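You operate a simulated robot arm through the tools that you are given. There is no shell and no other tool. Be economical: measure what you need, move in short steps, check, and stop when the job is done.

The job below is to be done with a simulated two-armed robot. You get a single attempt, and the scene is never put back.

TASK
Descale the shower rose with its teal cap off, then screw it back.
Fine: scrub with the orange pad and put it back in its spot. Set down upright: orange pad. What is to be rubbed or washed off counts as gone when no trace of it is left.

The check looks at the end state, three seconds after you hand in, the way a careful person would. Anything else that was tipped, shoved, dropped, spilled or broken makes it a failure. Lids that push on must go on centred and level and be pressed home; caps that screw on are set level and turned clockwise until they are tight.

THE ROBOT
Two 7-joint arms with two-finger parallel grippers on one trunk, on a base that drives. Base frame: it is fixed to the floor where the robot stands at the start and does not move with it; the origin is under the middle of the robot, x ahead of it, y to its left, z up; the surface under the hand at the start is at about z = 880. Units: mm, degrees, N and s.
The left shoulder is at the start at [60, 189, 1253], the right one opposite. With the tool pointing down near the work surface each hand reaches from about 100 to 640 mm from the robot's upright axis, wherever it stands, measured 20 degrees to its own side. Places, roughly: orange pad (9x6x8 cm) [700, -500, 900]; teal cap (3x3x3 cm) [500, -200, 900]; top of the workbench [600, -300, 900]. Payload 3.43 kg a hand.
The TCP of each hand is the grasp point between the finger pads, 30 mm short of the fingertips. In the tool frame z runs along the fingers and y along their closing line. The gripper opens to 94 mm. The fingers are 28 mm wide and 10 mm thick; the gripper's body (50 by 96 mm) begins 55 mm behind the TCP.
Orientation is that of the tool frame in the base frame, as [roll, pitch, yaw] about the fixed x, y, z axes, in that order (R = Rz(yaw) Ry(pitch) Rx(roll)). With the fingers straight down and closing along the base's y, the tool's x points along the base's -x, its y along +y and its z along -z.

THE INTERFACE
- The arms move only by the tool move_arm. It takes "left_commands", "right_commands" or both (then of equal length, played together; a hand with none holds still); each is a list of rows, each a list of 7 numbers: the turn, a rotation vector about the base's x, y, z in degrees, then the shift along the base's x, y, z in mm, then the gripper command, from -1 (fully open) to 1 (shut), values between in proportion. In form: [[wx, wy, wz, tx, ty, tz, hand], ...]. A call has 1 to 20 rows; each row is the pose to reach, as a shift and turn from the pose commanded when the call began. Rows are played at 5 a second. More than 50 mm and 8.6 degrees between two rows, or a gripper value outside its range, and nothing of the call is played. A pose out of reach is approached as far as the arm can. The call stops where the force on the tool passes 90 N (or 10 N more than at its start, if that is more) or the arm is blocked; 0.2 s more then pass. The fingers move at their own pace (about 153 mm/s each) and stop on an object; they squeeze with about 40 N. The grip force told is the motor's: it shows also when the fingers shut on nothing. Time passes only in rows, and 0.2 s behind the last, so rows that repeat a pose let the fingers close. The reply holds the time, the measured pose of the TCP, the force on the tool along the base axes, the opening and the grip force, in the units named above and with some noise, with the torque about the TCP (base axes, N m) and any sound that the robot's microphone picked up.
- Cameras (640 x 400 px; columns grow to the right, rows downward): "scene" is now at [6.4, -25.1, 1794.7]; the picture's right is [-0.37, -0.93, 0.00], its down [-0.78, 0.31, -0.55] and it looks along [0.51, -0.20, -0.84] (base axes); focal length 254 px, centre (320, 200). "left" rides on the left gripper at [76, -14, -102] in its tool frame; the picture's right is [0.18, 0.98, 0.00], its down [-0.75, 0.14, -0.64] and it looks along [-0.63, 0.12, 0.77] (tool axes); focal length 243 px, centre (320, 200). "right" rides on the right gripper at [76, 14, -103] in its tool frame; the picture's right is [-0.18, 0.98, 0.00], its down [-0.75, -0.14, -0.64] and it looks along [-0.63, -0.12, 0.77] (tool axes); focal length 243 px, centre (320, 200). There is no depth. A picture from a camera that has moved, and an enlarged one, comes with that camera's place and axes in the base frame and with its lens.
- camera(camera): a new picture of that camera. It takes no simulated time.
- lift_body(by): slides the trunk up (or, below 0, down) by that many mm; the arms and the scene camera ride with it, the base frame stays. It gives what a move gives, with no picture.
- base_move(legs): drives the robot by 1 to 6 legs, each [ahead, left, turn to the left] in mm, mm and degrees, along the robot's own axes; the way and the turn of a leg run together, so that a leg with both is an arc; at most 1500 mm and 180 degrees a leg. The arms and the cameras ride along, it lands a little off, and it stops where it bumps. It gives what a move gives.
- turn_head(pan, tilt): turns the head with the scene camera to pan (to the left, within 86 degrees either way) and tilt (down, from -29 to 69), counted from straight ahead of the robot. It gives what a move gives.
- close_up(camera, box): a new picture of the part [left, top, right, bottom] of that camera's present view, enlarged. It takes no simulated time.
- job_done(): hands the job in; it is judged then, once.

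Work in short steps. Places have to be worked out from the pictures, the camera data and where the tool is seen: move nearer, look again, correct. Check each grasp and each placing, and mend what went wrong. You have 120 turns and 108 pictures in all, those below and enlarged ones among them. Open the grippers and draw the arms clear of the work before you hand the job in, unless the task says otherwise; then end with one line.

The tools are called after "Request:" as a command line: name --argument value ..., lists and objects as JSON in quotes. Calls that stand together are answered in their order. move_arm: Moves the arms, as the interface text tells. Its arguments: {"type":"object","properties":{"left_commands":{"type":"array","items":{"type":"array","items":{"type":"number"}}},"right_commands":{"type":"array","items":{"type":"array","items":{"type":"number"}}}},"required":[]} The other tools are called the same way: lift_body (by) slides the trunk up or down; base_move (legs) drives the base; turn_head (pan, tilt) turns the head that bears the scene camera; camera (camera) takes a picture; close_up (camera, box) takes an enlarged picture of a part of a camera's view; job_done () hands the job in.

At the start:

```text
t: 0.0
left_eef_pos: [281.9, -52.5, 1266.9]
left_tcp_rot: [180.0, 0.0, 179.9]
left_ft_force: [0.3, -0.2, 0.4]
left_wrist_torque: [0.0, 0.04, 0.0]
left_opening: 94.1
left_finger_force: 0.1
right_eef_pos: [304.5, -410.1, 1235.0]
right_tcp_rot: [-180.0, 0.1, 180.0]
right_ft_force: [1.2, -0.2, 0.0]
right_wrist_torque: [0.02, 0.0, 0.0]
right_opening: 94.0
right_finger_force: 0.0
trunk travel left (down, up): [-925.0, 65.0]
robot x, y, heading: [1.3, 3.6, -0.2]
head pan, tilt: [-21.6, 56.9]
```

scene: 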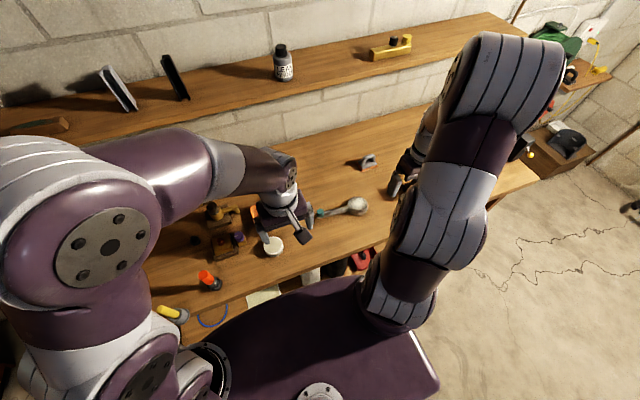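
right: 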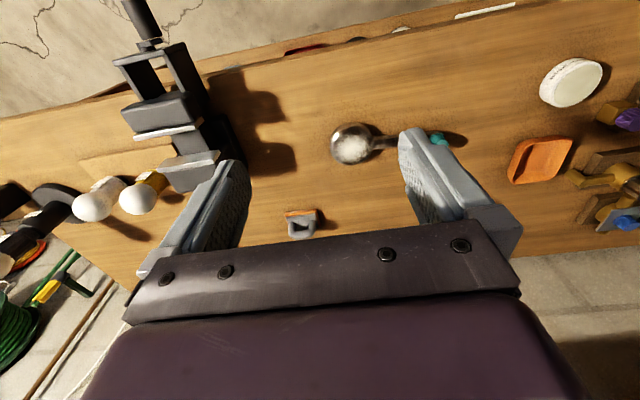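
left: 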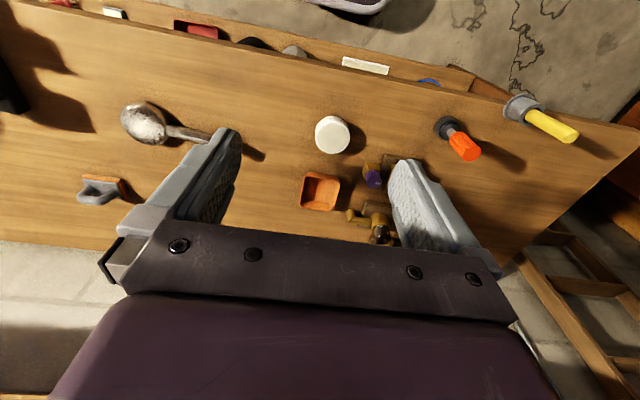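

The shower rose lies on the bench with its teal cap on the handle's end, and the orange pad with its grey handle is farther back. I take enlarged looks at both.

Request:
close_up --camera "right" --box '[270, 90, 490, 250]'

Request:
close_up --camera "left" --box '[60, 80, 280, 220]'

Request:
close_up --camera "scene" --box '[250, 140, 430, 260]'

```text
2.50 times, centred on (380, 170) of right
camera zoom: at [228.9, -395.5, 1338.6], right [0.18, 0.98, 0.0], down [0.75, -0.14, 0.64], along [0.63, -0.12, -0.77], focal length 606 px, centre (170, 275)
```

zoom: 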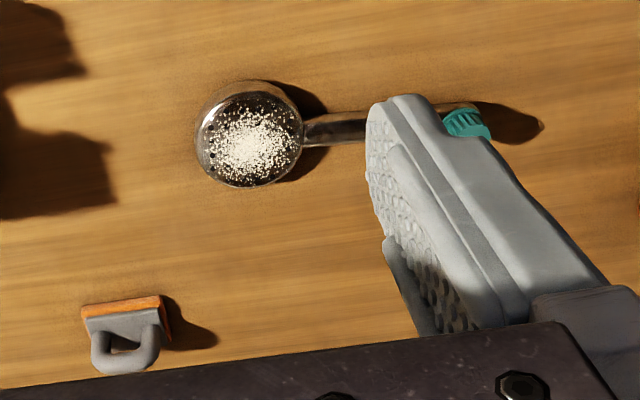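

```text
2.86 times, centred on (170, 150) of left
camera zoom: at [203.8, -66.8, 1369.1], right [-0.18, 0.98, 0.0], down [0.75, 0.14, 0.64], along [0.63, 0.12, -0.77], focal length 693 px, centre (749, 343)
```

zoom: 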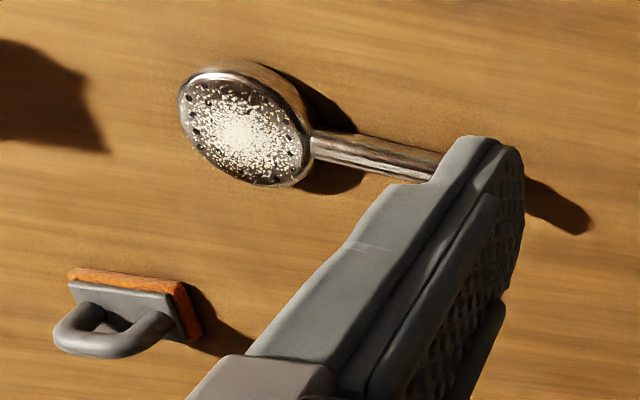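

```text
3.33 times, centred on (340, 200) of scene
camera zoom: at [6.4, -25.1, 1794.7], right [-0.37, -0.93, 0.0], down [-0.78, 0.31, -0.55], along [0.51, -0.2, -0.84], focal length 846 px, centre (253, 200)
```

zoom: 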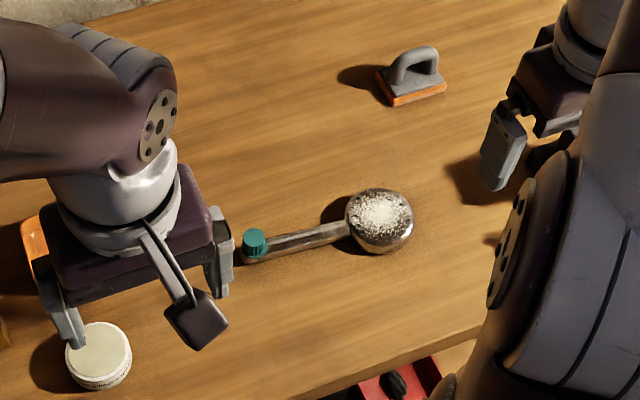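

The rose head is near [450,-370], the cap near [468,-215], the pad near [645,-515], so the robot must stand farther right. I look to the right for obstacles first.

Request:
turn_head --pan -60 --tilt 50

Request:
camera --camera "scene"

Request:
close_up --camera "right" --box '[0, 0, 320, 280]'

```text
t: 1.1
left_eef_pos: [281.4, -53.2, 1266.6]
left_tcp_rot: [-180.0, 0.0, 180.0]
left_ft_force: [-0.3, 0.2, 0.0]
left_wrist_torque: [0.01, 0.02, -0.02]
left_opening: 93.8
left_finger_force: 0.1
right_eef_pos: [304.8, -410.9, 1234.3]
right_tcp_rot: [180.0, 0.0, -180.0]
right_ft_force: [-0.4, -0.8, 0.7]
right_wrist_torque: [0.0, -0.05, -0.02]
right_opening: 93.8
right_finger_force: 0.1
trunk travel left (down, up): [-925.0, 65.0]
robot x, y, heading: [-1.0, 3.1, 0.0]
head pan, tilt: [-60.0, 50.0]
```

```text
101 pictures are left
camera scene: at [-20.2, -65.9, 1803.6], right [-0.87, -0.5, 0.0], down [-0.38, 0.66, -0.64], along [0.32, -0.56, -0.77], focal length 254 px, centre (320, 200)
```

scene: 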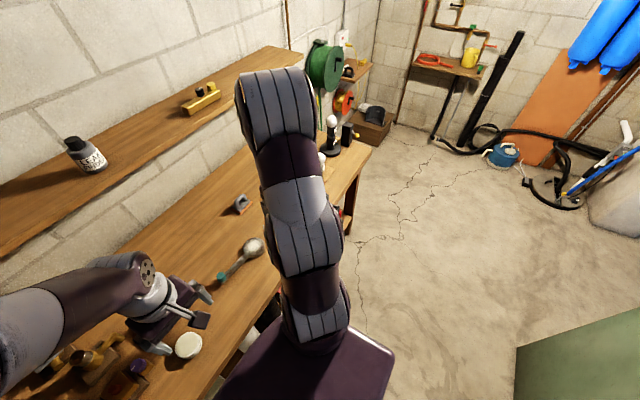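

```text
1.43 times, centred on (160, 140) of right
camera zoom: at [228.9, -395.5, 1338.6], right [0.18, 0.98, 0.0], down [0.75, -0.14, 0.64], along [0.63, -0.12, -0.77], focal length 347 px, centre (549, 286)
```

zoom: 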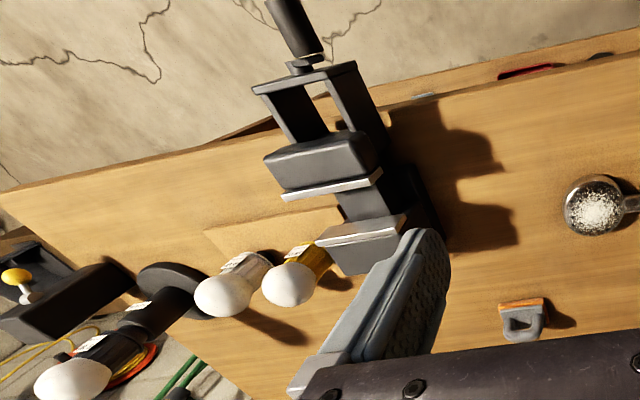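

A vise stands at about y=-600 with its handle jutting towards the robot, so I shift right only 260 mm, then look.

Request:
base_move --legs '[[0, -260, 0]]'

Request:
turn_head --pan -15 --tilt 66

Request:
camera --camera "scene"

```text
t: 2.9
left_eef_pos: [281.1, -314.2, 1265.9]
left_tcp_rot: [-179.9, -0.1, -180.0]
left_ft_force: [0.8, 0.6, 0.8]
left_wrist_torque: [-0.03, -0.03, 0.0]
left_opening: 94.2
left_finger_force: 0.0
right_eef_pos: [305.3, -669.0, 1235.6]
right_tcp_rot: [-179.8, 0.0, -180.0]
right_ft_force: [-0.7, 0.3, 0.1]
right_wrist_torque: [-0.04, -0.01, 0.01]
right_opening: 94.0
right_finger_force: 0.1
trunk travel left (down, up): [-925.0, 65.0]
robot x, y, heading: [4.3, -262.4, -0.1]
head pan, tilt: [-60.0, 50.0]
```

```text
t: 4.0
left_eef_pos: [281.9, -312.7, 1265.9]
left_tcp_rot: [179.9, 0.0, -179.9]
left_ft_force: [-0.3, -0.4, 0.0]
left_wrist_torque: [-0.04, 0.03, -0.05]
left_opening: 94.0
left_finger_force: 0.1
right_eef_pos: [305.9, -670.3, 1235.5]
right_tcp_rot: [180.0, 0.1, -179.9]
right_ft_force: [0.5, -0.7, -0.6]
right_wrist_torque: [0.01, -0.03, 0.02]
right_opening: 93.8
right_finger_force: 0.0
trunk travel left (down, up): [-925.0, 65.0]
robot x, y, heading: [-2.9, -262.0, 0.3]
head pan, tilt: [-15.0, 66.0]
```

```text
99 pictures are left
camera scene: at [-1.3, -275.7, 1784.5], right [-0.26, -0.97, 0.0], down [-0.88, 0.24, -0.41], along [0.39, -0.11, -0.91], focal length 254 px, centre (320, 200)
```

scene: 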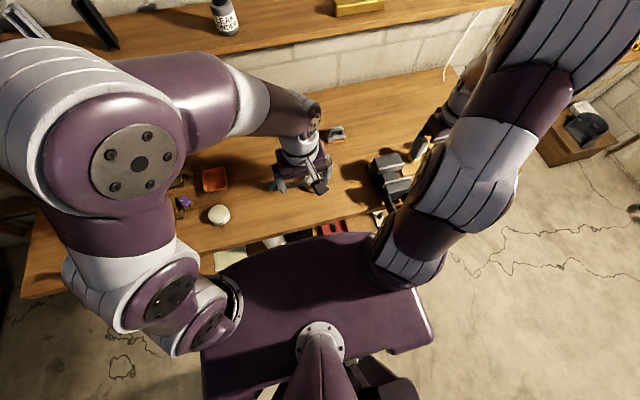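

The shoulder plate is high and clear of the bench; I advance 90 mm.

Request:
base_move --legs '[[90, 0, 0]]'

Request:
camera --camera "right"

Request:
camera --camera "left"

```text
t: 5.1
left_eef_pos: [365.6, -313.0, 1266.9]
left_tcp_rot: [179.9, 0.2, -179.9]
left_ft_force: [0.2, 0.4, 1.0]
left_wrist_torque: [0.02, -0.02, -0.01]
left_opening: 93.9
left_finger_force: 0.2
right_eef_pos: [391.3, -670.8, 1235.6]
right_tcp_rot: [-180.0, 0.3, -180.0]
right_ft_force: [0.5, 0.1, -0.5]
right_wrist_torque: [0.02, -0.02, 0.01]
right_opening: 93.8
right_finger_force: 0.1
trunk travel left (down, up): [-925.0, 65.0]
robot x, y, heading: [92.1, -264.2, 0.3]
head pan, tilt: [-15.0, 66.0]
```

```text
98 pictures are left
camera right: at [314.8, -656.6, 1339.5], right [0.18, 0.98, 0.0], down [0.75, -0.14, 0.64], along [0.63, -0.12, -0.76], focal length 243 px, centre (320, 200)
```

right: 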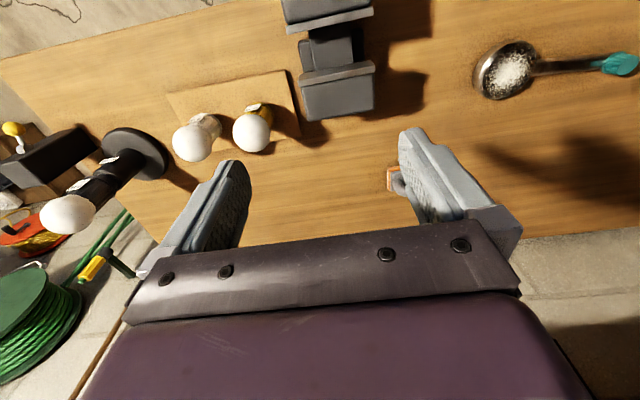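

```text
97 pictures are left
camera left: at [289.0, -327.9, 1369.9], right [-0.19, 0.98, 0.0], down [0.75, 0.14, 0.64], along [0.63, 0.12, -0.76], focal length 243 px, centre (320, 200)
```

left: 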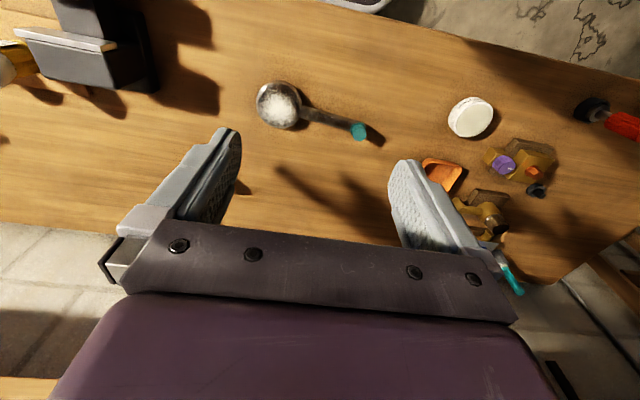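

Both hands move closer for measuring: the left in front of the cap, the right (sideways first, staying above the vise) in front of the pad.

Request:
move_arm --left_commands '[[0, 0, 0, 2, 14, -40, -1], [0, 0, 0, 4, 28, -80, -1], [0, 0, 0, 6, 42, -120, -1], [0, 0, 0, 8, 56, -165, -1], [0, 0, 0, 9, 68, -207, -1], [0, 0, 0, 9, 68, -207, -1], [0, 0, 0, 9, 68, -207, -1], [0, 0, 0, 9, 68, -207, -1], [0, 0, 0, 9, 68, -207, -1], [0, 0, 0, 9, 68, -207, -1]]' --right_commands '[[0, 0, 0, 30, 33, 0, -1], [0, 0, 0, 60, 66, 0, -1], [0, 0, 0, 90, 99, 0, -1], [0, 0, 0, 120, 132, 0, -1], [0, 0, 0, 154, 166, 0, -1], [0, 0, 0, 154, 166, -40, -1], [0, 0, 0, 154, 166, -80, -1], [0, 0, 0, 154, 166, -120, -1], [0, 0, 0, 154, 166, -150, -1], [0, 0, 0, 154, 166, -175, -1]]'

Request:
camera --camera "right"

Request:
camera --camera "left"

Request:
camera --camera "scene"

```text
t: 7.3
left_eef_pos: [378.6, -245.6, 1059.9]
left_tcp_rot: [180.0, 0.1, -179.8]
left_ft_force: [0.0, -0.2, 1.0]
left_wrist_torque: [0.04, -0.07, 0.01]
left_opening: 93.9
left_finger_force: 0.0
right_eef_pos: [548.7, -504.9, 1059.4]
right_tcp_rot: [179.9, 0.0, -179.9]
right_ft_force: [0.6, 0.3, -0.9]
right_wrist_torque: [0.0, 0.01, 0.0]
right_opening: 94.0
right_finger_force: 0.1
trunk travel left (down, up): [-925.0, 65.0]
robot x, y, heading: [89.7, -262.5, -0.0]
head pan, tilt: [-15.0, 66.0]
```

```text
96 pictures are left
camera right: at [472.6, -490.0, 1163.0], right [0.18, 0.98, 0.0], down [0.75, -0.14, 0.64], along [0.63, -0.12, -0.77], focal length 243 px, centre (320, 200)
```

right: 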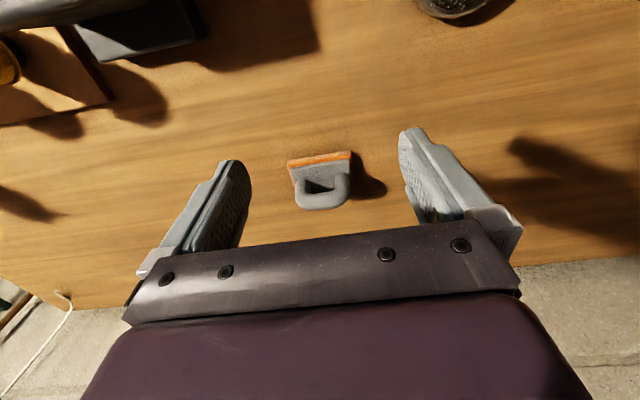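

```text
95 pictures are left
camera left: at [301.5, -260.4, 1162.9], right [-0.19, 0.98, 0.0], down [0.75, 0.14, 0.64], along [0.63, 0.12, -0.77], focal length 243 px, centre (320, 200)
```

left: 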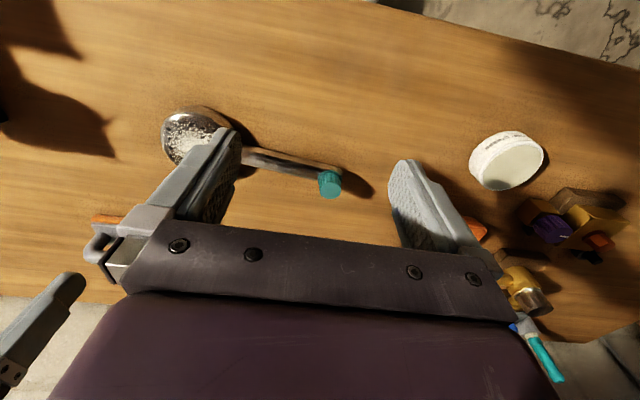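

```text
94 pictures are left
camera scene: at [88.1, -276.7, 1784.5], right [-0.26, -0.97, 0.0], down [-0.88, 0.23, -0.41], along [0.39, -0.1, -0.91], focal length 254 px, centre (320, 200)
```

scene: 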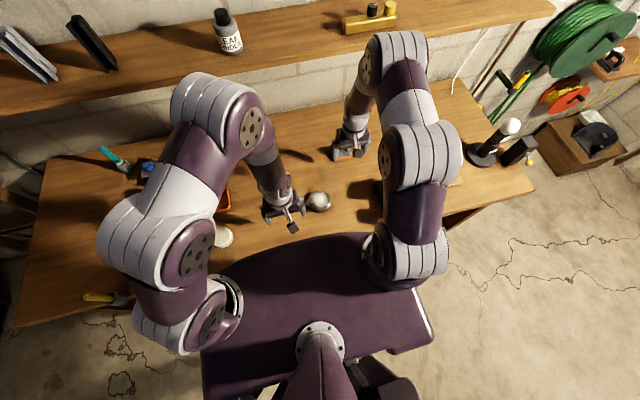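

I zoom in on the cap and on the pad for measurements.

Request:
close_up --camera "left" --box '[240, 130, 400, 230]'

Request:
close_up --camera "right" --box '[250, 120, 410, 220]'

```text
4.00 times, centred on (320, 180) of left
camera zoom: at [301.5, -260.4, 1162.9], right [-0.19, 0.98, 0.0], down [0.75, 0.14, 0.64], along [0.63, 0.12, -0.77], focal length 970 px, centre (320, 280)
```

zoom: 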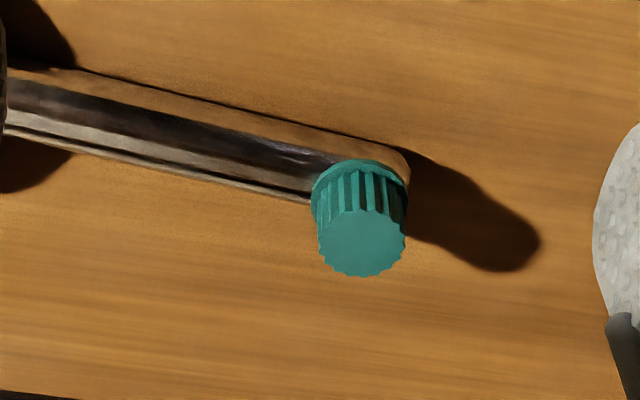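

```text
4.00 times, centred on (330, 170) of right
camera zoom: at [472.6, -490.0, 1163.0], right [0.18, 0.98, 0.0], down [0.75, -0.14, 0.64], along [0.63, -0.12, -0.77], focal length 970 px, centre (280, 320)
```

zoom: 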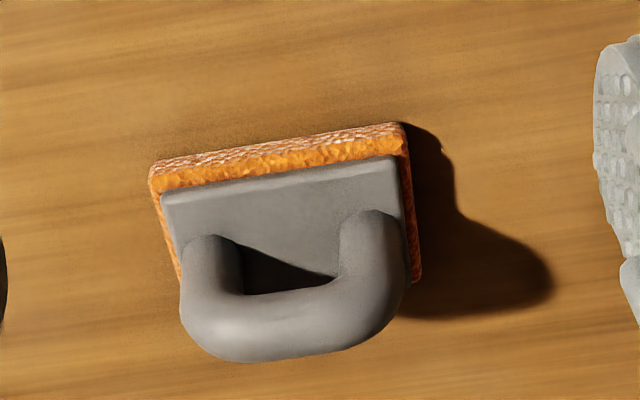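

The pad centre is near [662,-522] with the handle bar about z=934; the cap top is near z=940. I put the left hand above the cap to check its place against the fingers.

Request:
move_arm --left_commands '[[0, 0, 0, 40, 10, -20, -1], [0, 0, 0, 80, 20, -40, -1], [0, 0, 0, 88, 26, -60, -1], [0, 0, 0, 88, 26, -60, -1]]'

Request:
camera --camera "left"

```text
t: 8.3
left_eef_pos: [464.2, -219.8, 1000.4]
left_tcp_rot: [180.0, 0.0, -179.9]
left_ft_force: [0.0, 0.3, -0.1]
left_wrist_torque: [-0.03, 0.01, 0.02]
left_opening: 93.9
left_finger_force: 0.0
right_eef_pos: [549.2, -504.3, 1060.3]
right_tcp_rot: [-179.9, 0.0, -179.9]
right_ft_force: [-1.1, -0.2, -0.4]
right_wrist_torque: [0.01, -0.02, -0.01]
right_opening: 93.9
right_finger_force: 0.1
trunk travel left (down, up): [-925.0, 65.0]
robot x, y, heading: [89.0, -262.7, 0.2]
head pan, tilt: [-15.0, 66.0]
```

```text
91 pictures are left
camera left: at [387.6, -233.7, 1103.4], right [-0.19, 0.98, 0.0], down [0.75, 0.14, 0.64], along [0.63, 0.12, -0.77], focal length 243 px, centre (320, 200)
```

left: 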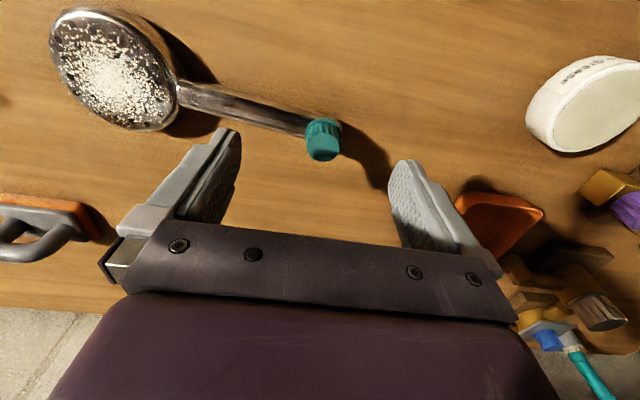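

Triangulation puts the cap top at about [477,-214,928]. I zoom on the rose to see its shape.

Request:
close_up --camera "left" --box '[30, 0, 370, 200]'

Request:
close_up --camera "scene" --box '[200, 120, 440, 270]'

```text
1.88 times, centred on (200, 100) of left
camera zoom: at [387.6, -233.7, 1103.4], right [-0.19, 0.98, 0.0], down [0.75, 0.14, 0.64], along [0.63, 0.12, -0.77], focal length 457 px, centre (546, 388)
```

zoom: 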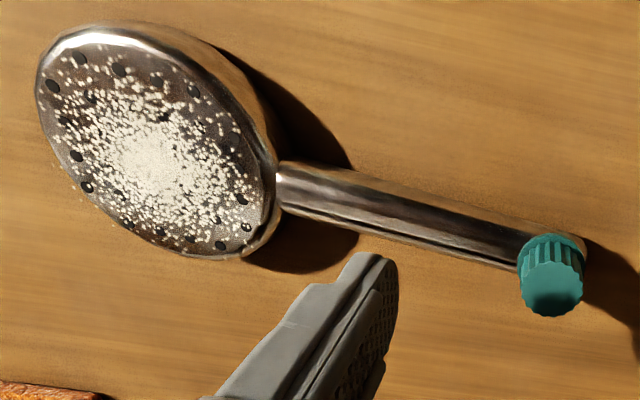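

```text
2.67 times, centred on (320, 195) of scene
camera zoom: at [87.6, -276.4, 1784.5], right [-0.26, -0.97, 0.0], down [-0.88, 0.23, -0.41], along [0.39, -0.1, -0.91], focal length 677 px, centre (320, 213)
```

zoom: 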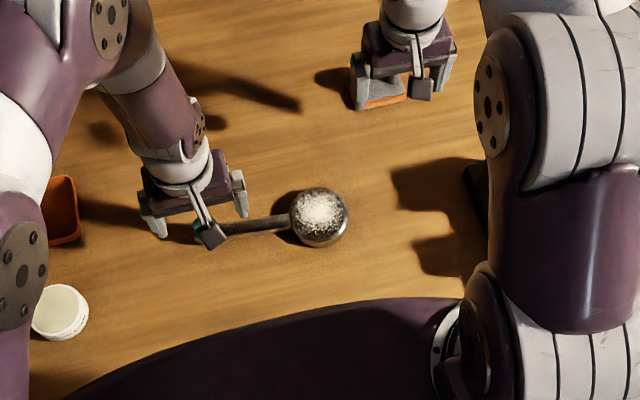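

I need a cleaner look at the rose's axis and height: the left hand backs off, and the right hand comes in front of the rose.

Request:
move_arm --left_commands '[[0, 0, 0, 0, 40, 20, -1], [0, 0, 0, 0, 80, 40, -1], [0, 0, 0, 0, 110, 60, -1], [0, 0, 0, 0, 110, 60, -1], [0, 0, 0, 0, 110, 60, -1], [0, 0, 0, 0, 110, 60, -1]]' --right_commands '[[0, 0, 0, -10, 45, 0, -1], [0, 0, 0, -45, 80, 0, -1], [0, 0, 0, -80, 115, 0, -1], [0, 0, 0, -115, 145, 0, -1], [0, 0, 0, -150, 170, -20, -1], [0, 0, 0, -180, 185, -30, -1]]'

Request:
camera --camera "right"

Request:
close_up --camera "scene" --box '[220, 140, 400, 260]'

```text
t: 9.7
left_eef_pos: [465.7, -110.1, 1060.8]
left_tcp_rot: [179.9, 0.0, -179.8]
left_ft_force: [0.4, 0.2, 0.5]
left_wrist_torque: [-0.01, -0.02, 0.04]
left_opening: 94.1
left_finger_force: 0.1
right_eef_pos: [367.4, -319.0, 1032.2]
right_tcp_rot: [179.9, 0.2, -179.9]
right_ft_force: [0.5, -0.7, 0.3]
right_wrist_torque: [-0.02, -0.01, -0.01]
right_opening: 94.4
right_finger_force: 0.1
trunk travel left (down, up): [-925.0, 65.0]
robot x, y, heading: [93.5, -261.0, 0.0]
head pan, tilt: [-15.0, 66.0]
```

```text
88 pictures are left
camera right: at [291.3, -303.8, 1135.0], right [0.18, 0.98, 0.0], down [0.75, -0.14, 0.64], along [0.63, -0.12, -0.77], focal length 243 px, centre (320, 200)
```

right: 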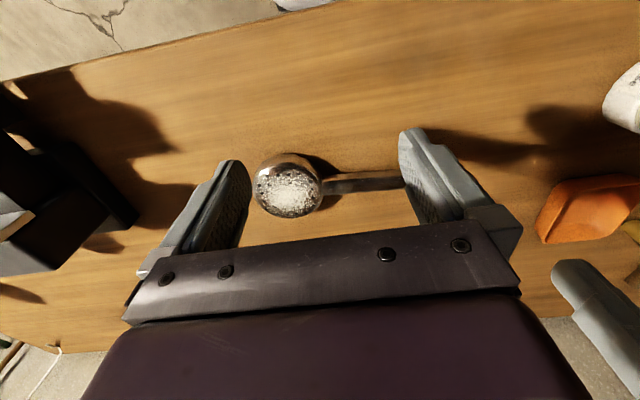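

```text
3.33 times, centred on (310, 200) of scene
camera zoom: at [86.6, -275.5, 1784.5], right [-0.26, -0.97, 0.0], down [-0.88, 0.23, -0.41], along [0.39, -0.1, -0.91], focal length 846 px, centre (353, 200)
```

zoom: 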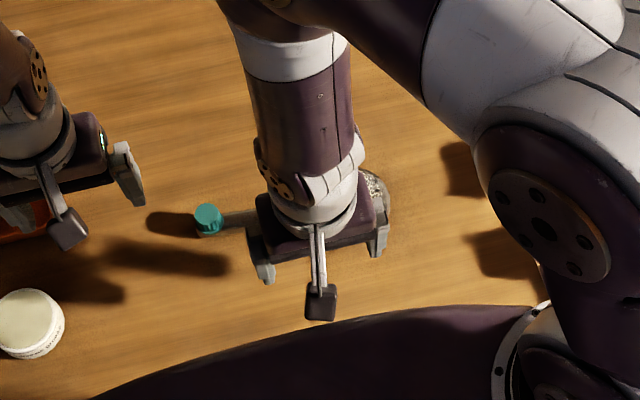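

Request:
close_up --camera "right" --box '[230, 130, 430, 240]'

```text
3.20 times, centred on (330, 185) of right
camera zoom: at [291.3, -303.8, 1135.0], right [0.18, 0.98, 0.0], down [0.75, -0.14, 0.64], along [0.63, -0.12, -0.77], focal length 776 px, centre (288, 248)
```

zoom: 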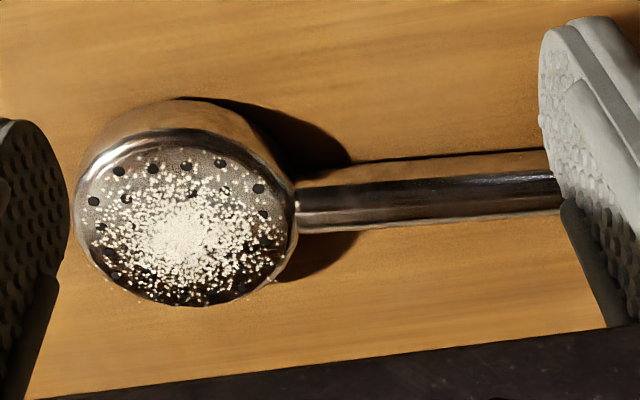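

Head face is near [455,-371,912], about 80 mm wide and level; the handle runs almost along y at x≈468. I turn the right hand 85° so it can clamp the handle, above [469,-302].

Request:
move_arm --right_commands '[[0, 0, 8.5, 10, 2, 0, -1], [0, 0, 17, 20, 4, 0, -1], [0, 0, 25.5, 30, 5, 0, -1], [0, 0, 34, 40, 7, 0, -1], [0, 0, 42.5, 50, 9, 0, -1], [0, 0, 51, 60, 11, 0, -1], [0, 0, 59.5, 70, 13, 0, -1], [0, 0, 68, 80, 15, -10, -1], [0, 0, 76.5, 90, 16, -20, -1], [0, 0, 85, 101, 17, -32, -1], [0, 0, 85, 101, 17, -32, -1]]'

Request:
camera --camera "right"

```text
t: 12.1
left_eef_pos: [467.6, -109.4, 1060.3]
left_tcp_rot: [179.9, 0.0, -179.9]
left_ft_force: [0.2, 0.4, -1.0]
left_wrist_torque: [0.0, 0.01, 0.0]
left_opening: 94.1
left_finger_force: 0.0
right_eef_pos: [470.1, -303.6, 998.0]
right_tcp_rot: [-180.0, 0.0, -94.8]
right_ft_force: [-0.6, -0.2, 0.6]
right_wrist_torque: [-0.04, -0.01, -0.01]
right_opening: 93.9
right_finger_force: 0.1
trunk travel left (down, up): [-925.0, 65.0]
robot x, y, heading: [89.7, -258.1, 0.2]
head pan, tilt: [-15.0, 66.0]
```

```text
85 pictures are left
camera right: at [449.4, -376.7, 1101.8], right [-0.96, 0.27, 0.0], down [0.2, 0.74, 0.64], along [0.17, 0.62, -0.77], focal length 243 px, centre (320, 200)
```

right: 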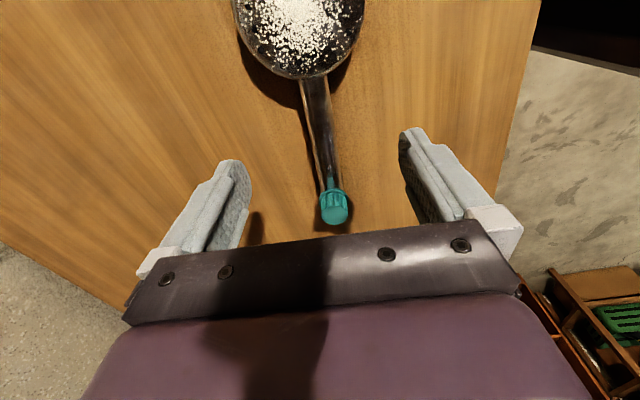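

The handle passes x≈470 at y=-302, right under the TCP, with yaw about 5°. I descend to z≈914 and check before closing.

Request:
move_arm --right_commands '[[0, 0, 0, 0, 0, -40, -1], [0, 0, 0, 0, 0, -65, -1], [0, 0, 0, 0, 0, -78, -1], [0, 0, 0, 0, 0, -84, -1], [0, 0, 0, 0, 0, -84, -1]]'

Request:
camera --camera "right"

Request:
camera --camera "left"

```text
t: 13.3
left_eef_pos: [466.9, -111.1, 1060.7]
left_tcp_rot: [179.9, 0.0, -179.9]
left_ft_force: [-1.0, 0.5, 0.4]
left_wrist_torque: [0.02, 0.01, -0.03]
left_opening: 94.2
left_finger_force: 0.0
right_eef_pos: [470.0, -302.1, 913.1]
right_tcp_rot: [-180.0, 0.0, -94.9]
right_ft_force: [0.7, -0.5, 0.7]
right_wrist_torque: [0.0, 0.01, 0.01]
right_opening: 93.8
right_finger_force: 0.0
trunk travel left (down, up): [-925.0, 65.0]
robot x, y, heading: [88.5, -260.6, 0.2]
head pan, tilt: [-15.0, 66.0]
```

```text
84 pictures are left
camera right: at [449.8, -376.7, 1017.9], right [-0.96, 0.27, 0.0], down [0.2, 0.74, 0.64], along [0.17, 0.62, -0.77], focal length 243 px, centre (320, 200)
```

right: 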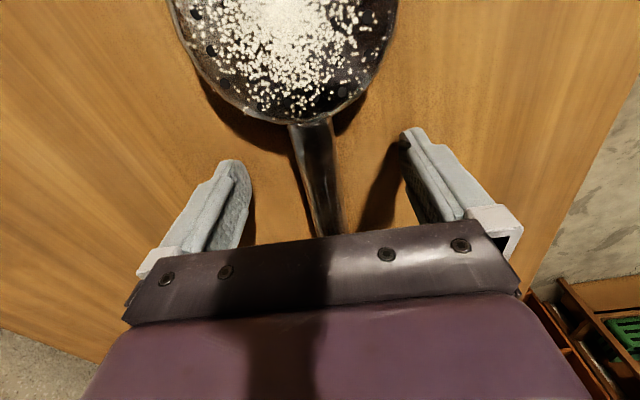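

```text
83 pictures are left
camera left: at [389.3, -124.0, 1163.1], right [-0.19, 0.98, 0.0], down [0.75, 0.14, 0.64], along [0.63, 0.12, -0.77], focal length 243 px, centre (320, 200)
```

left: 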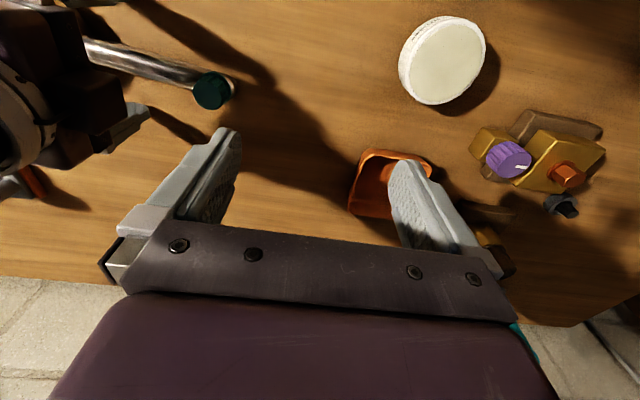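

Centred. I close the right gripper on the handle.

Request:
move_arm --right_commands '[[0, 0, 0, 0, 0, 0, 0], [0, 0, 0, 0, 0, 0, 0.5], [0, 0, 0, 0, 0, 0, 1], [0, 0, 0, 0, 0, 0, 1], [0, 0, 0, 0, 0, 0, 1]]'

Request:
camera --camera "right"

```text
t: 14.5
left_eef_pos: [466.2, -108.4, 1060.1]
left_tcp_rot: [180.0, 0.0, -179.9]
left_ft_force: [-0.6, 0.8, -0.3]
left_wrist_torque: [0.04, -0.01, 0.01]
left_opening: 94.0
left_finger_force: 0.1
right_eef_pos: [470.7, -302.3, 914.3]
right_tcp_rot: [180.0, 0.1, -94.9]
right_ft_force: [0.3, 0.2, 0.6]
right_wrist_torque: [0.01, -0.01, 0.0]
right_opening: 23.3
right_finger_force: 39.9
trunk travel left (down, up): [-925.0, 65.0]
robot x, y, heading: [87.4, -258.6, 0.1]
head pan, tilt: [-15.0, 66.0]
```

```text
82 pictures are left
camera right: at [449.9, -376.7, 1018.1], right [-0.96, 0.27, 0.0], down [0.2, 0.74, 0.64], along [0.17, 0.62, -0.77], focal length 243 px, centre (320, 200)
```

right: 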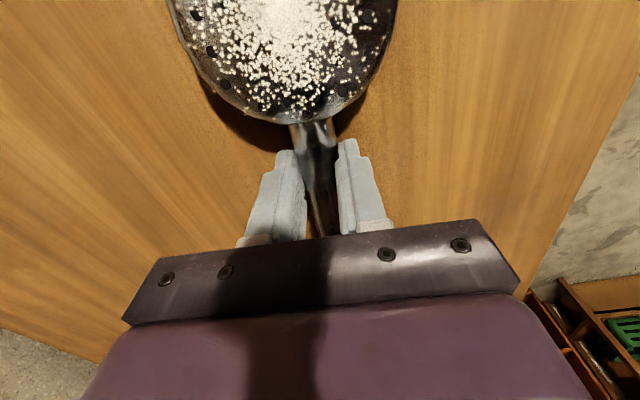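

Grip is good (23 mm). To give the left wrist room to turn, I open slightly and lean the right hand 24° toward -y about its closing line, then grip again.

Request:
move_arm --right_commands '[[0, 0, 0, 0, 0, 0, 0], [0, 0, 0, 0, 0, 2, -0.3], [8, -0.7, 0, 0, 0, 4, -0.3], [16, -1.4, 0, 0, 0, 4, -0.3], [24, -2.1, 0, 0, 0, 4, -0.3], [24, -2.1, 0, 0, 0, 4, -0.3]]'

Request:
camera --camera "right"

```text
t: 15.9
left_eef_pos: [466.2, -108.6, 1060.9]
left_tcp_rot: [180.0, 0.0, -179.9]
left_ft_force: [0.2, 1.5, 0.2]
left_wrist_torque: [-0.02, -0.02, 0.03]
left_opening: 94.3
left_finger_force: 0.1
right_eef_pos: [470.7, -303.0, 919.1]
right_tcp_rot: [-179.9, 24.2, -94.9]
right_ft_force: [0.7, 0.8, 0.5]
right_wrist_torque: [0.01, 0.03, 0.03]
right_opening: 61.2
right_finger_force: 0.1
trunk travel left (down, up): [-925.0, 65.0]
robot x, y, heading: [90.6, -258.3, 0.1]
head pan, tilt: [-15.0, 66.0]
```

```text
81 pictures are left
camera right: at [446.6, -412.2, 981.9], right [-0.97, 0.25, 0.07], down [0.18, 0.41, 0.89], along [0.19, 0.88, -0.44], focal length 243 px, centre (320, 200)
```

right: 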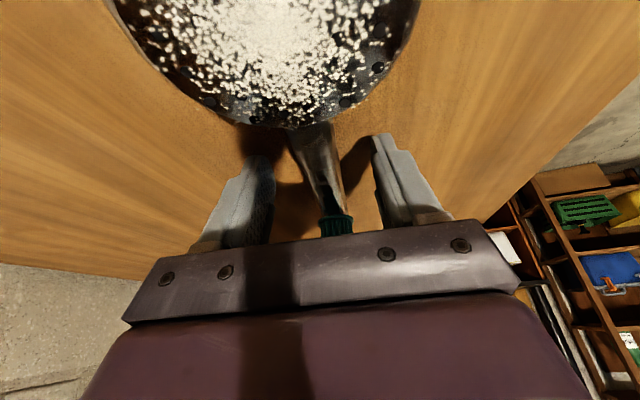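

Lean is reached without contact. I grip again and bring the left hand above the cap at [477,-215].

Request:
move_arm --right_commands '[[0, 0, 0, 0, 0, -2, -0.3], [0, 0, 0, 0, 0, -2, 0.3], [0, 0, 0, 0, 0, -2, 1], [0, 0, 0, 0, 0, -2, 1]]' --left_commands '[[0, 0, 0, 4, -36, 0, -1], [0, 0, 0, 8, -72, -20, -1], [0, 0, 0, 11, -106, -50, -1], [0, 0, 0, 11, -106, -50, -1]]'

Request:
camera --camera "left"

Request:
close_up --camera "scene" --box '[220, 120, 460, 270]'

```text
t: 16.9
left_eef_pos: [474.8, -216.3, 1010.8]
left_tcp_rot: [-179.9, 0.0, -179.8]
left_ft_force: [-0.2, 0.5, 0.1]
left_wrist_torque: [0.0, 0.02, 0.02]
left_opening: 93.9
left_finger_force: 0.0
right_eef_pos: [470.2, -302.1, 916.3]
right_tcp_rot: [-179.9, 24.0, -95.0]
right_ft_force: [0.5, -0.3, 0.7]
right_wrist_torque: [0.34, -0.05, -0.06]
right_opening: 23.3
right_finger_force: 40.1
trunk travel left (down, up): [-925.0, 65.0]
robot x, y, heading: [88.4, -260.4, 0.1]
head pan, tilt: [-15.0, 66.0]
```

```text
80 pictures are left
camera left: at [397.5, -230.8, 1113.2], right [-0.19, 0.98, 0.0], down [0.75, 0.14, 0.64], along [0.63, 0.12, -0.77], focal length 243 px, centre (320, 200)
```

left: 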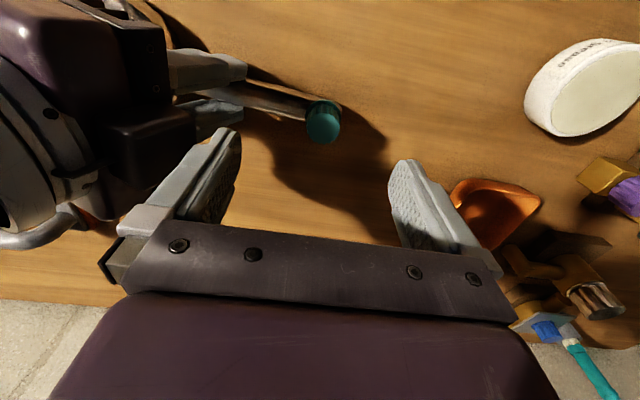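

```text
2.67 times, centred on (340, 195) of scene
camera zoom: at [87.6, -276.1, 1784.5], right [-0.26, -0.97, 0.0], down [-0.88, 0.23, -0.41], along [0.39, -0.1, -0.91], focal length 677 px, centre (267, 213)
```

zoom: 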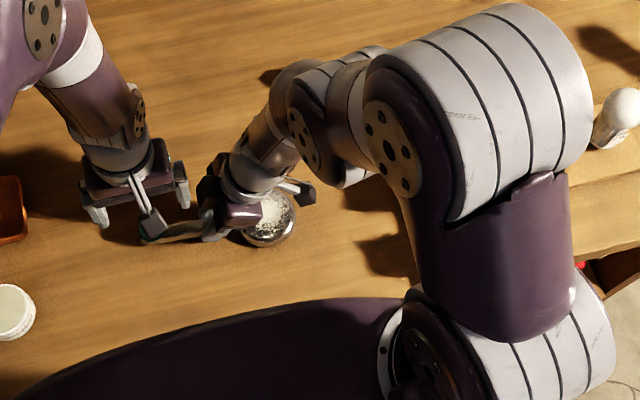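

Cap centre reads [475,-214]. I pre-turn the left hand clockwise by 85° above it, to have room to unscrew counter-clockwise.

Request:
move_arm --left_commands '[[0, 0, -8.5, 0.5, 2, 0, -1], [0, 0, -17, 0.5, 2, 0, -1], [0, 0, -25.5, 0.5, 2, 0, -1], [0, 0, -34, 0.5, 2, 0, -1], [0, 0, -42.5, 0.5, 2, 0, -1], [0, 0, -51, 0.5, 2, 0, -1], [0, 0, -59.5, 0.5, 2, 0, -1], [0, 0, -68, 0.5, 2, 0, -1], [0, 0, -76.5, 0.5, 2, 0, -1], [0, 0, -85, 0.5, 2, 0, -1], [0, 0, -85, 0.5, 2, -10, -1]]'

Request:
camera --camera "left"

```text
t: 19.3
left_eef_pos: [478.0, -213.0, 999.6]
left_tcp_rot: [180.0, -0.1, 95.0]
left_ft_force: [0.1, -0.4, -0.3]
left_wrist_torque: [0.0, 0.01, 0.03]
left_opening: 93.8
left_finger_force: 0.0
right_eef_pos: [469.7, -302.1, 916.1]
right_tcp_rot: [-179.9, 24.1, -94.9]
right_ft_force: [1.0, 0.1, 2.3]
right_wrist_torque: [0.02, -0.03, 0.03]
right_opening: 23.1
right_finger_force: 39.8
trunk travel left (down, up): [-925.0, 65.0]
robot x, y, heading: [89.5, -263.8, 0.2]
head pan, tilt: [-15.0, 66.0]
```

```text
78 pictures are left
camera left: at [456.5, -138.6, 1102.3], right [0.96, 0.27, 0.0], down [0.21, -0.74, 0.64], along [0.17, -0.62, -0.77], focal length 243 px, centre (320, 200)
```

left: 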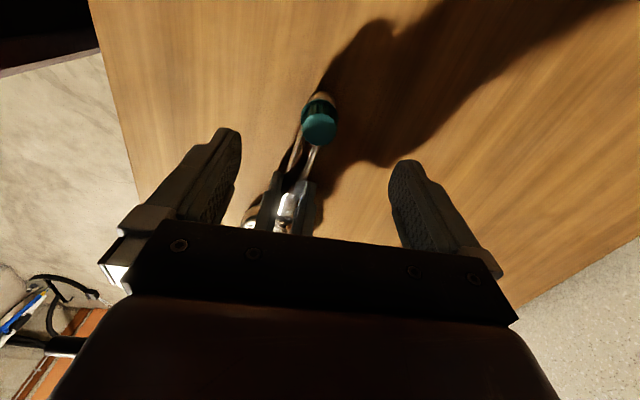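

Aligned within about 2 mm. I descend to z≈936 and close on the cap.

Request:
move_arm --left_commands '[[0, 0, 0, -1.5, 0, -30, -1], [0, 0, 0, -1.5, 0, -55, -0.3], [0, 0, 0, -1.5, 0, -64, -0.3], [0, 0, 0, -1.5, 0, -64, 0.2], [0, 0, 0, -1.5, 0, -64, 1], [0, 0, 0, -1.5, 0, -64, 1], [0, 0, 0, -1.5, 0, -64, 1]]'

Request:
camera --camera "left"

```text
t: 20.9
left_eef_pos: [477.7, -212.1, 935.1]
left_tcp_rot: [-180.0, -0.1, 95.1]
left_ft_force: [0.8, -0.5, 0.2]
left_wrist_torque: [0.01, 0.03, 0.04]
left_opening: 25.8
left_finger_force: 39.9
right_eef_pos: [470.7, -301.8, 916.8]
right_tcp_rot: [-179.9, 24.1, -95.0]
right_ft_force: [-2.1, 1.0, 1.3]
right_wrist_torque: [0.04, 0.05, -0.03]
right_opening: 23.5
right_finger_force: 40.1
trunk travel left (down, up): [-925.0, 65.0]
robot x, y, heading: [88.2, -261.8, 0.2]
head pan, tilt: [-15.0, 66.0]
```

```text
77 pictures are left
camera left: at [455.5, -138.4, 1037.7], right [0.96, 0.27, 0.0], down [0.21, -0.74, 0.64], along [0.17, -0.62, -0.77], focal length 243 px, centre (320, 200)
```

left: 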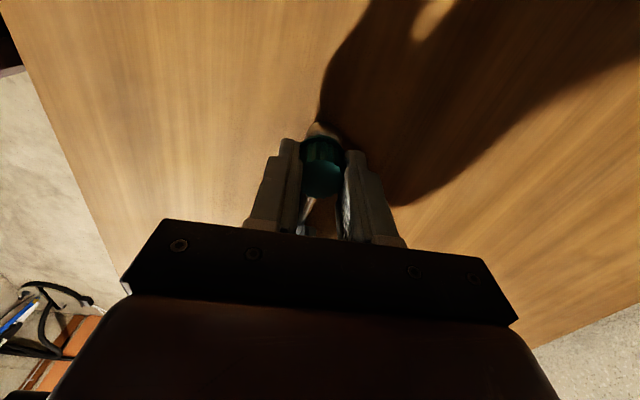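

The cap is gripped (25.8 mm). I turn it counter-clockwise 60° first, watching torque.

Request:
move_arm --left_commands '[[0, 0, 8.5, 0, 0, 0, 1], [0, 0, 17, 0, 0, 0, 1], [0, 0, 25.5, 0, 0, 0.2, 1], [0, 0, 34, 0, 0, 0.3, 1], [0, 0, 42.5, 0, 0, 0.3, 1], [0, 0, 51, 0, 0, 0.4, 1], [0, 0, 59.5, 0, 0, 0.5, 1]]'

```text
t: 22.5
left_eef_pos: [477.7, -212.8, 936.8]
left_tcp_rot: [180.0, 0.0, 154.8]
left_ft_force: [6.8, 17.1, -1.2]
left_wrist_torque: [0.21, 0.21, 0.0]
left_opening: 25.3
left_finger_force: 40.1
right_eef_pos: [469.9, -303.8, 916.3]
right_tcp_rot: [-179.9, 24.0, -95.0]
right_ft_force: [-4.6, -14.4, 8.7]
right_wrist_torque: [0.18, -0.16, 0.36]
right_opening: 23.4
right_finger_force: 39.9
trunk travel left (down, up): [-925.0, 65.0]
robot x, y, heading: [87.3, -262.6, -0.0]
head pan, tilt: [-15.0, 66.0]
```

Turning works with some side load (17 N in y); I correct the hand by about (0.5, 1.2) mm and continue another 60°.

Request:
move_arm --left_commands '[[0, 0, 0, 0.5, 1.2, 0, 1], [0, 0, 8.5, 0.5, 1.2, 0, 1], [0, 0, 17, 0.5, 1.2, 0, 1], [0, 0, 25.5, 0.5, 1.2, 0.2, 1], [0, 0, 34, 0.5, 1.2, 0.3, 1], [0, 0, 42.5, 0.5, 1.2, 0.3, 1], [0, 0, 51, 0.5, 1.2, 0.4, 1], [0, 0, 59.5, 0.5, 1.2, 0.5, 1]]'

Request:
camera --camera "left"

```text
t: 24.3
left_eef_pos: [478.2, -212.2, 938.1]
left_tcp_rot: [-180.0, 0.0, -145.8]
left_ft_force: [-3.1, -18.4, 0.5]
left_wrist_torque: [-1.03, 0.41, -0.03]
left_opening: 25.8
left_finger_force: 40.2
right_eef_pos: [471.2, -302.6, 916.6]
right_tcp_rot: [-179.9, 24.2, -94.9]
right_ft_force: [3.4, 17.3, -0.3]
right_wrist_torque: [0.61, -0.29, -0.11]
right_opening: 23.5
right_finger_force: 40.4
trunk travel left (down, up): [-925.0, 65.0]
robot x, y, heading: [87.9, -260.5, 0.2]
head pan, tilt: [-15.0, 66.0]
```

```text
76 pictures are left
camera left: at [422.1, -267.4, 1038.9], right [-0.7, 0.71, 0.0], down [0.54, 0.54, 0.64], along [0.46, 0.45, -0.77], focal length 243 px, centre (320, 200)
```

left: 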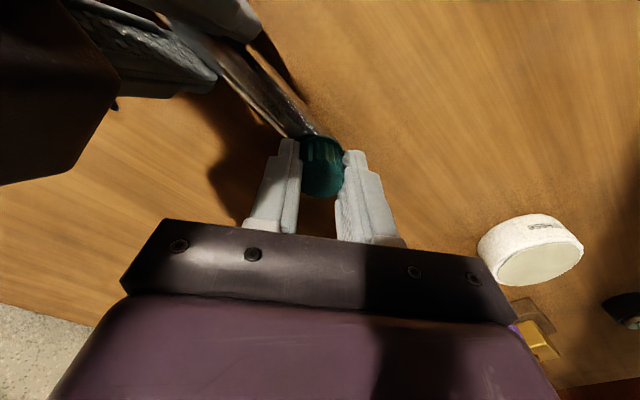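

Cap turned about 120°; small eccentric loads only. I open, turn the hand back, regrip, and turn another 120°.

Request:
move_arm --left_commands '[[0, 0, 0, 0, 0, 0, 0], [0, 0, -8.5, -0.5, -0.7, 0, 0], [0, 0, -17, -0.5, -0.7, 0, 0], [0, 0, -25.5, -0.5, -0.7, 0, 0], [0, 0, -34, -0.5, -0.7, 0, 0], [0, 0, -42.5, -0.5, -0.7, 0, 0], [0, 0, -51, -0.5, -0.7, 0, 0], [0, 0, -59.5, -0.5, -0.7, 0, 0], [0, 0, -68, -0.5, -0.7, 0, 0], [0, 0, -76.5, -0.5, -0.7, 0, 0], [0, 0, -85, -0.5, -0.7, 0, 0], [0, 0, -93.5, -0.5, -0.7, 0, 0], [0, 0, -102, -0.5, -0.7, 0, 0], [0, 0, -110.5, -0.5, -0.7, 0, 0], [0, 0, -119, -0.5, -0.7, 0, 0], [0, 0, -119, -0.5, -0.7, 0, 0]]'

Request:
close_up --camera "left" --box '[220, 100, 420, 250]'

```text
t: 27.7
left_eef_pos: [475.6, -214.5, 938.0]
left_tcp_rot: [-179.9, -0.1, 95.0]
left_ft_force: [-0.2, -0.4, -0.3]
left_wrist_torque: [0.0, -0.01, 0.0]
left_opening: 47.2
left_finger_force: 0.0
right_eef_pos: [469.7, -302.8, 915.8]
right_tcp_rot: [-180.0, 24.1, -94.9]
right_ft_force: [0.1, -0.3, 2.5]
right_wrist_torque: [-0.08, 0.0, 0.05]
right_opening: 23.3
right_finger_force: 39.9
trunk travel left (down, up): [-925.0, 65.0]
robot x, y, heading: [93.2, -262.6, 0.2]
head pan, tilt: [-15.0, 66.0]
```

```text
2.67 times, centred on (320, 175) of left
camera zoom: at [454.9, -138.8, 1039.6], right [0.96, 0.27, 0.0], down [0.21, -0.74, 0.64], along [0.17, -0.62, -0.77], focal length 647 px, centre (320, 267)
```

zoom: 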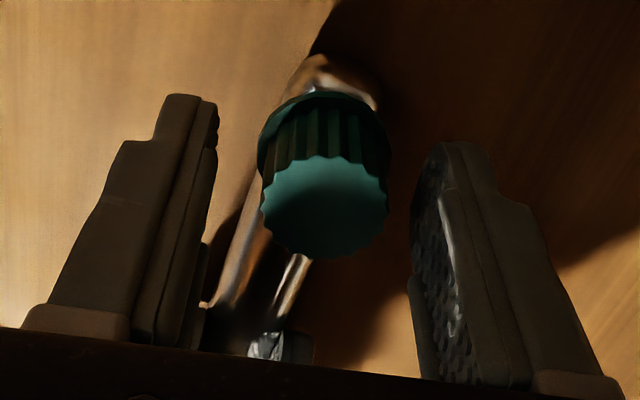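

Cap sits about 1–1.5 mm farther in +y; I regrip with that correction and turn 119° with a slight rise.

Request:
move_arm --left_commands '[[0, 0, 0, 0, 1.2, 0, 0.2], [0, 0, 0, 0, 1.2, 0, 1], [0, 0, 0, 0, 1.2, 0, 1], [0, 0, 8.5, 0, 1.2, 0, 1], [0, 0, 17, 0, 1.2, 0, 1], [0, 0, 25.5, 0, 1.2, 0.2, 1], [0, 0, 34, 0, 1.2, 0.3, 1], [0, 0, 42.5, 0, 1.2, 0.4, 1], [0, 0, 51, 0, 1.2, 0.5, 1], [0, 0, 59.5, 0, 1.2, 0.6, 1], [0, 0, 68, 0, 1.2, 0.7, 1], [0, 0, 76.5, 0, 1.2, 0.8, 1], [0, 0, 85, 0, 1.2, 0.8, 1], [0, 0, 93.5, 0, 1.2, 0.9, 1], [0, 0, 102, 0, 1.2, 1, 1], [0, 0, 110.5, 0, 1.2, 1.1, 1], [0, 0, 119, 0, 1.2, 1.2, 1]]'

```text
t: 31.3
left_eef_pos: [477.7, -212.5, 937.2]
left_tcp_rot: [179.9, 0.1, -145.9]
left_ft_force: [-8.2, -35.0, 0.9]
left_wrist_torque: [-1.26, 0.44, -0.06]
left_opening: 25.4
left_finger_force: 40.2
right_eef_pos: [471.0, -301.9, 915.5]
right_tcp_rot: [-179.9, 24.2, -95.0]
right_ft_force: [8.9, 34.3, 0.3]
right_wrist_torque: [0.76, -0.28, -0.44]
right_opening: 23.6
right_finger_force: 40.0
trunk travel left (down, up): [-925.0, 65.0]
robot x, y, heading: [88.1, -261.5, -0.1]
head pan, tilt: [-15.0, 66.0]
```

Side load says the hand is about 1 mm too far in +y. I correct it and try a small lift to see whether the cap is free.

Request:
move_arm --left_commands '[[0, 0, 0, -0.2, -0.9, 0, 1], [0, 0, 0, -0.2, -0.9, 1, 1], [0, 0, 0, -0.2, -0.9, 1.5, 1]]'

Request:
close_up --camera "left" --box '[220, 100, 420, 250]'

```text
t: 32.1
left_eef_pos: [477.1, -212.3, 939.7]
left_tcp_rot: [-180.0, 0.1, -145.9]
left_ft_force: [-0.7, -17.1, -13.8]
left_wrist_torque: [-0.58, 0.11, -0.01]
left_opening: 25.6
left_finger_force: 40.5
right_eef_pos: [470.2, -303.5, 916.8]
right_tcp_rot: [180.0, 24.2, -94.7]
right_ft_force: [1.3, 16.5, 16.8]
right_wrist_torque: [1.26, -0.08, 0.14]
right_opening: 23.4
right_finger_force: 40.0
trunk travel left (down, up): [-925.0, 65.0]
robot x, y, heading: [84.7, -264.2, 0.2]
head pan, tilt: [-15.0, 66.0]
```

```text
2.67 times, centred on (320, 175) of left
camera zoom: at [420.9, -266.5, 1041.8], right [-0.7, 0.71, 0.0], down [0.55, 0.54, 0.64], along [0.46, 0.45, -0.77], focal length 647 px, centre (320, 267)
```

zoom: 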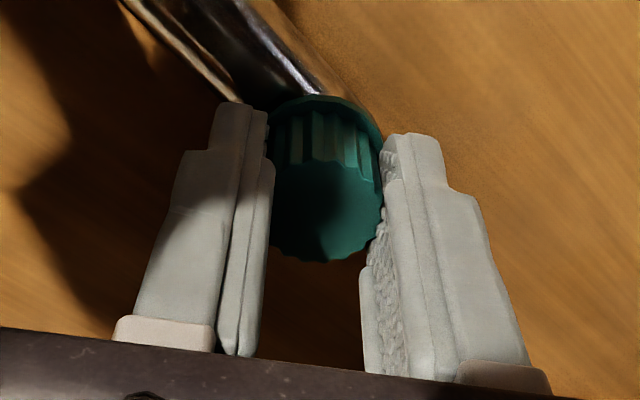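

Still threaded (14 N pull). Another stroke: open, turn back, regrip.

Request:
move_arm --left_commands '[[0, 0, 0, 0, 0, -1, 0], [0, 0, -8.5, 0, -0.5, -1, 0], [0, 0, -17, 0, -0.5, -1, 0], [0, 0, -25.5, 0, -0.5, -1, 0], [0, 0, -34, 0, -0.5, -1, 0], [0, 0, -42.5, 0, -0.5, -1, 0], [0, 0, -51, 0, -0.5, -1, 0], [0, 0, -59.5, 0, -0.5, -1, 0], [0, 0, -68, 0, -0.5, -1, 0], [0, 0, -76.5, 0, -0.5, -1, 0], [0, 0, -85, 0, -0.5, -1, 0], [0, 0, -93.5, 0, -0.5, -1, 0], [0, 0, -102, 0, -0.5, -1, 0], [0, 0, -110.5, 0, -0.5, -1, 0], [0, 0, -119, 0, -0.5, -1, 0], [0, 0, -119, 0, -0.5, -1, 0.2], [0, 0, -119, 0, -0.5, -1, 1], [0, 0, -119, 0, -0.5, -1, 1]]'

Request:
move_arm --left_commands '[[0, 0, 8.5, 0, 0, 0, 1], [0, 0, 17, 0, 0, 0, 1], [0, 0, 25.5, 0, 0, 0.2, 1], [0, 0, 34, 0, 0, 0.3, 1], [0, 0, 42.5, 0, 0, 0.4, 1], [0, 0, 51, 0, 0, 0.5, 1], [0, 0, 59.5, 0, 0, 0.6, 1], [0, 0, 68, 0, 0, 0.7, 1], [0, 0, 76.5, 0, 0, 0.8, 1], [0, 0, 85, 0, 0, 0.8, 1], [0, 0, 93.5, 0, 0, 0.9, 1], [0, 0, 102, 0, 0, 1, 1], [0, 0, 110.5, 0, 0, 1.1, 1], [0, 0, 119, 0, 0, 1.2, 1], [0, 0, 119, 0, 0, 1.2, 1]]'

```text
t: 35.9
left_eef_pos: [477.1, -213.5, 938.3]
left_tcp_rot: [179.9, 0.0, 95.1]
left_ft_force: [6.1, 3.1, -0.2]
left_wrist_torque: [0.06, -0.13, 0.03]
left_opening: 25.6
left_finger_force: 40.2
right_eef_pos: [471.0, -302.8, 915.7]
right_tcp_rot: [179.9, 24.1, -94.8]
right_ft_force: [-5.2, -3.0, 3.4]
right_wrist_torque: [-0.11, 0.01, 0.51]
right_opening: 23.4
right_finger_force: 40.6
trunk travel left (down, up): [-925.0, 65.0]
robot x, y, heading: [89.6, -261.0, 0.2]
head pan, tilt: [-15.0, 66.0]
```

```text
t: 39.1
left_eef_pos: [477.2, -213.1, 939.5]
left_tcp_rot: [-179.9, 0.0, -145.7]
left_ft_force: [14.8, 35.1, 4.2]
left_wrist_torque: [0.56, -0.15, -0.04]
left_opening: 25.5
left_finger_force: 39.8
right_eef_pos: [468.1, -302.2, 915.9]
right_tcp_rot: [-180.0, 24.0, -94.8]
right_ft_force: [-15.6, -32.7, 1.7]
right_wrist_torque: [-0.41, 0.2, 0.92]
right_opening: 23.7
right_finger_force: 40.2
trunk travel left (down, up): [-925.0, 65.0]
robot x, y, heading: [84.4, -264.5, 0.2]
head pan, tilt: [-15.0, 66.0]
```

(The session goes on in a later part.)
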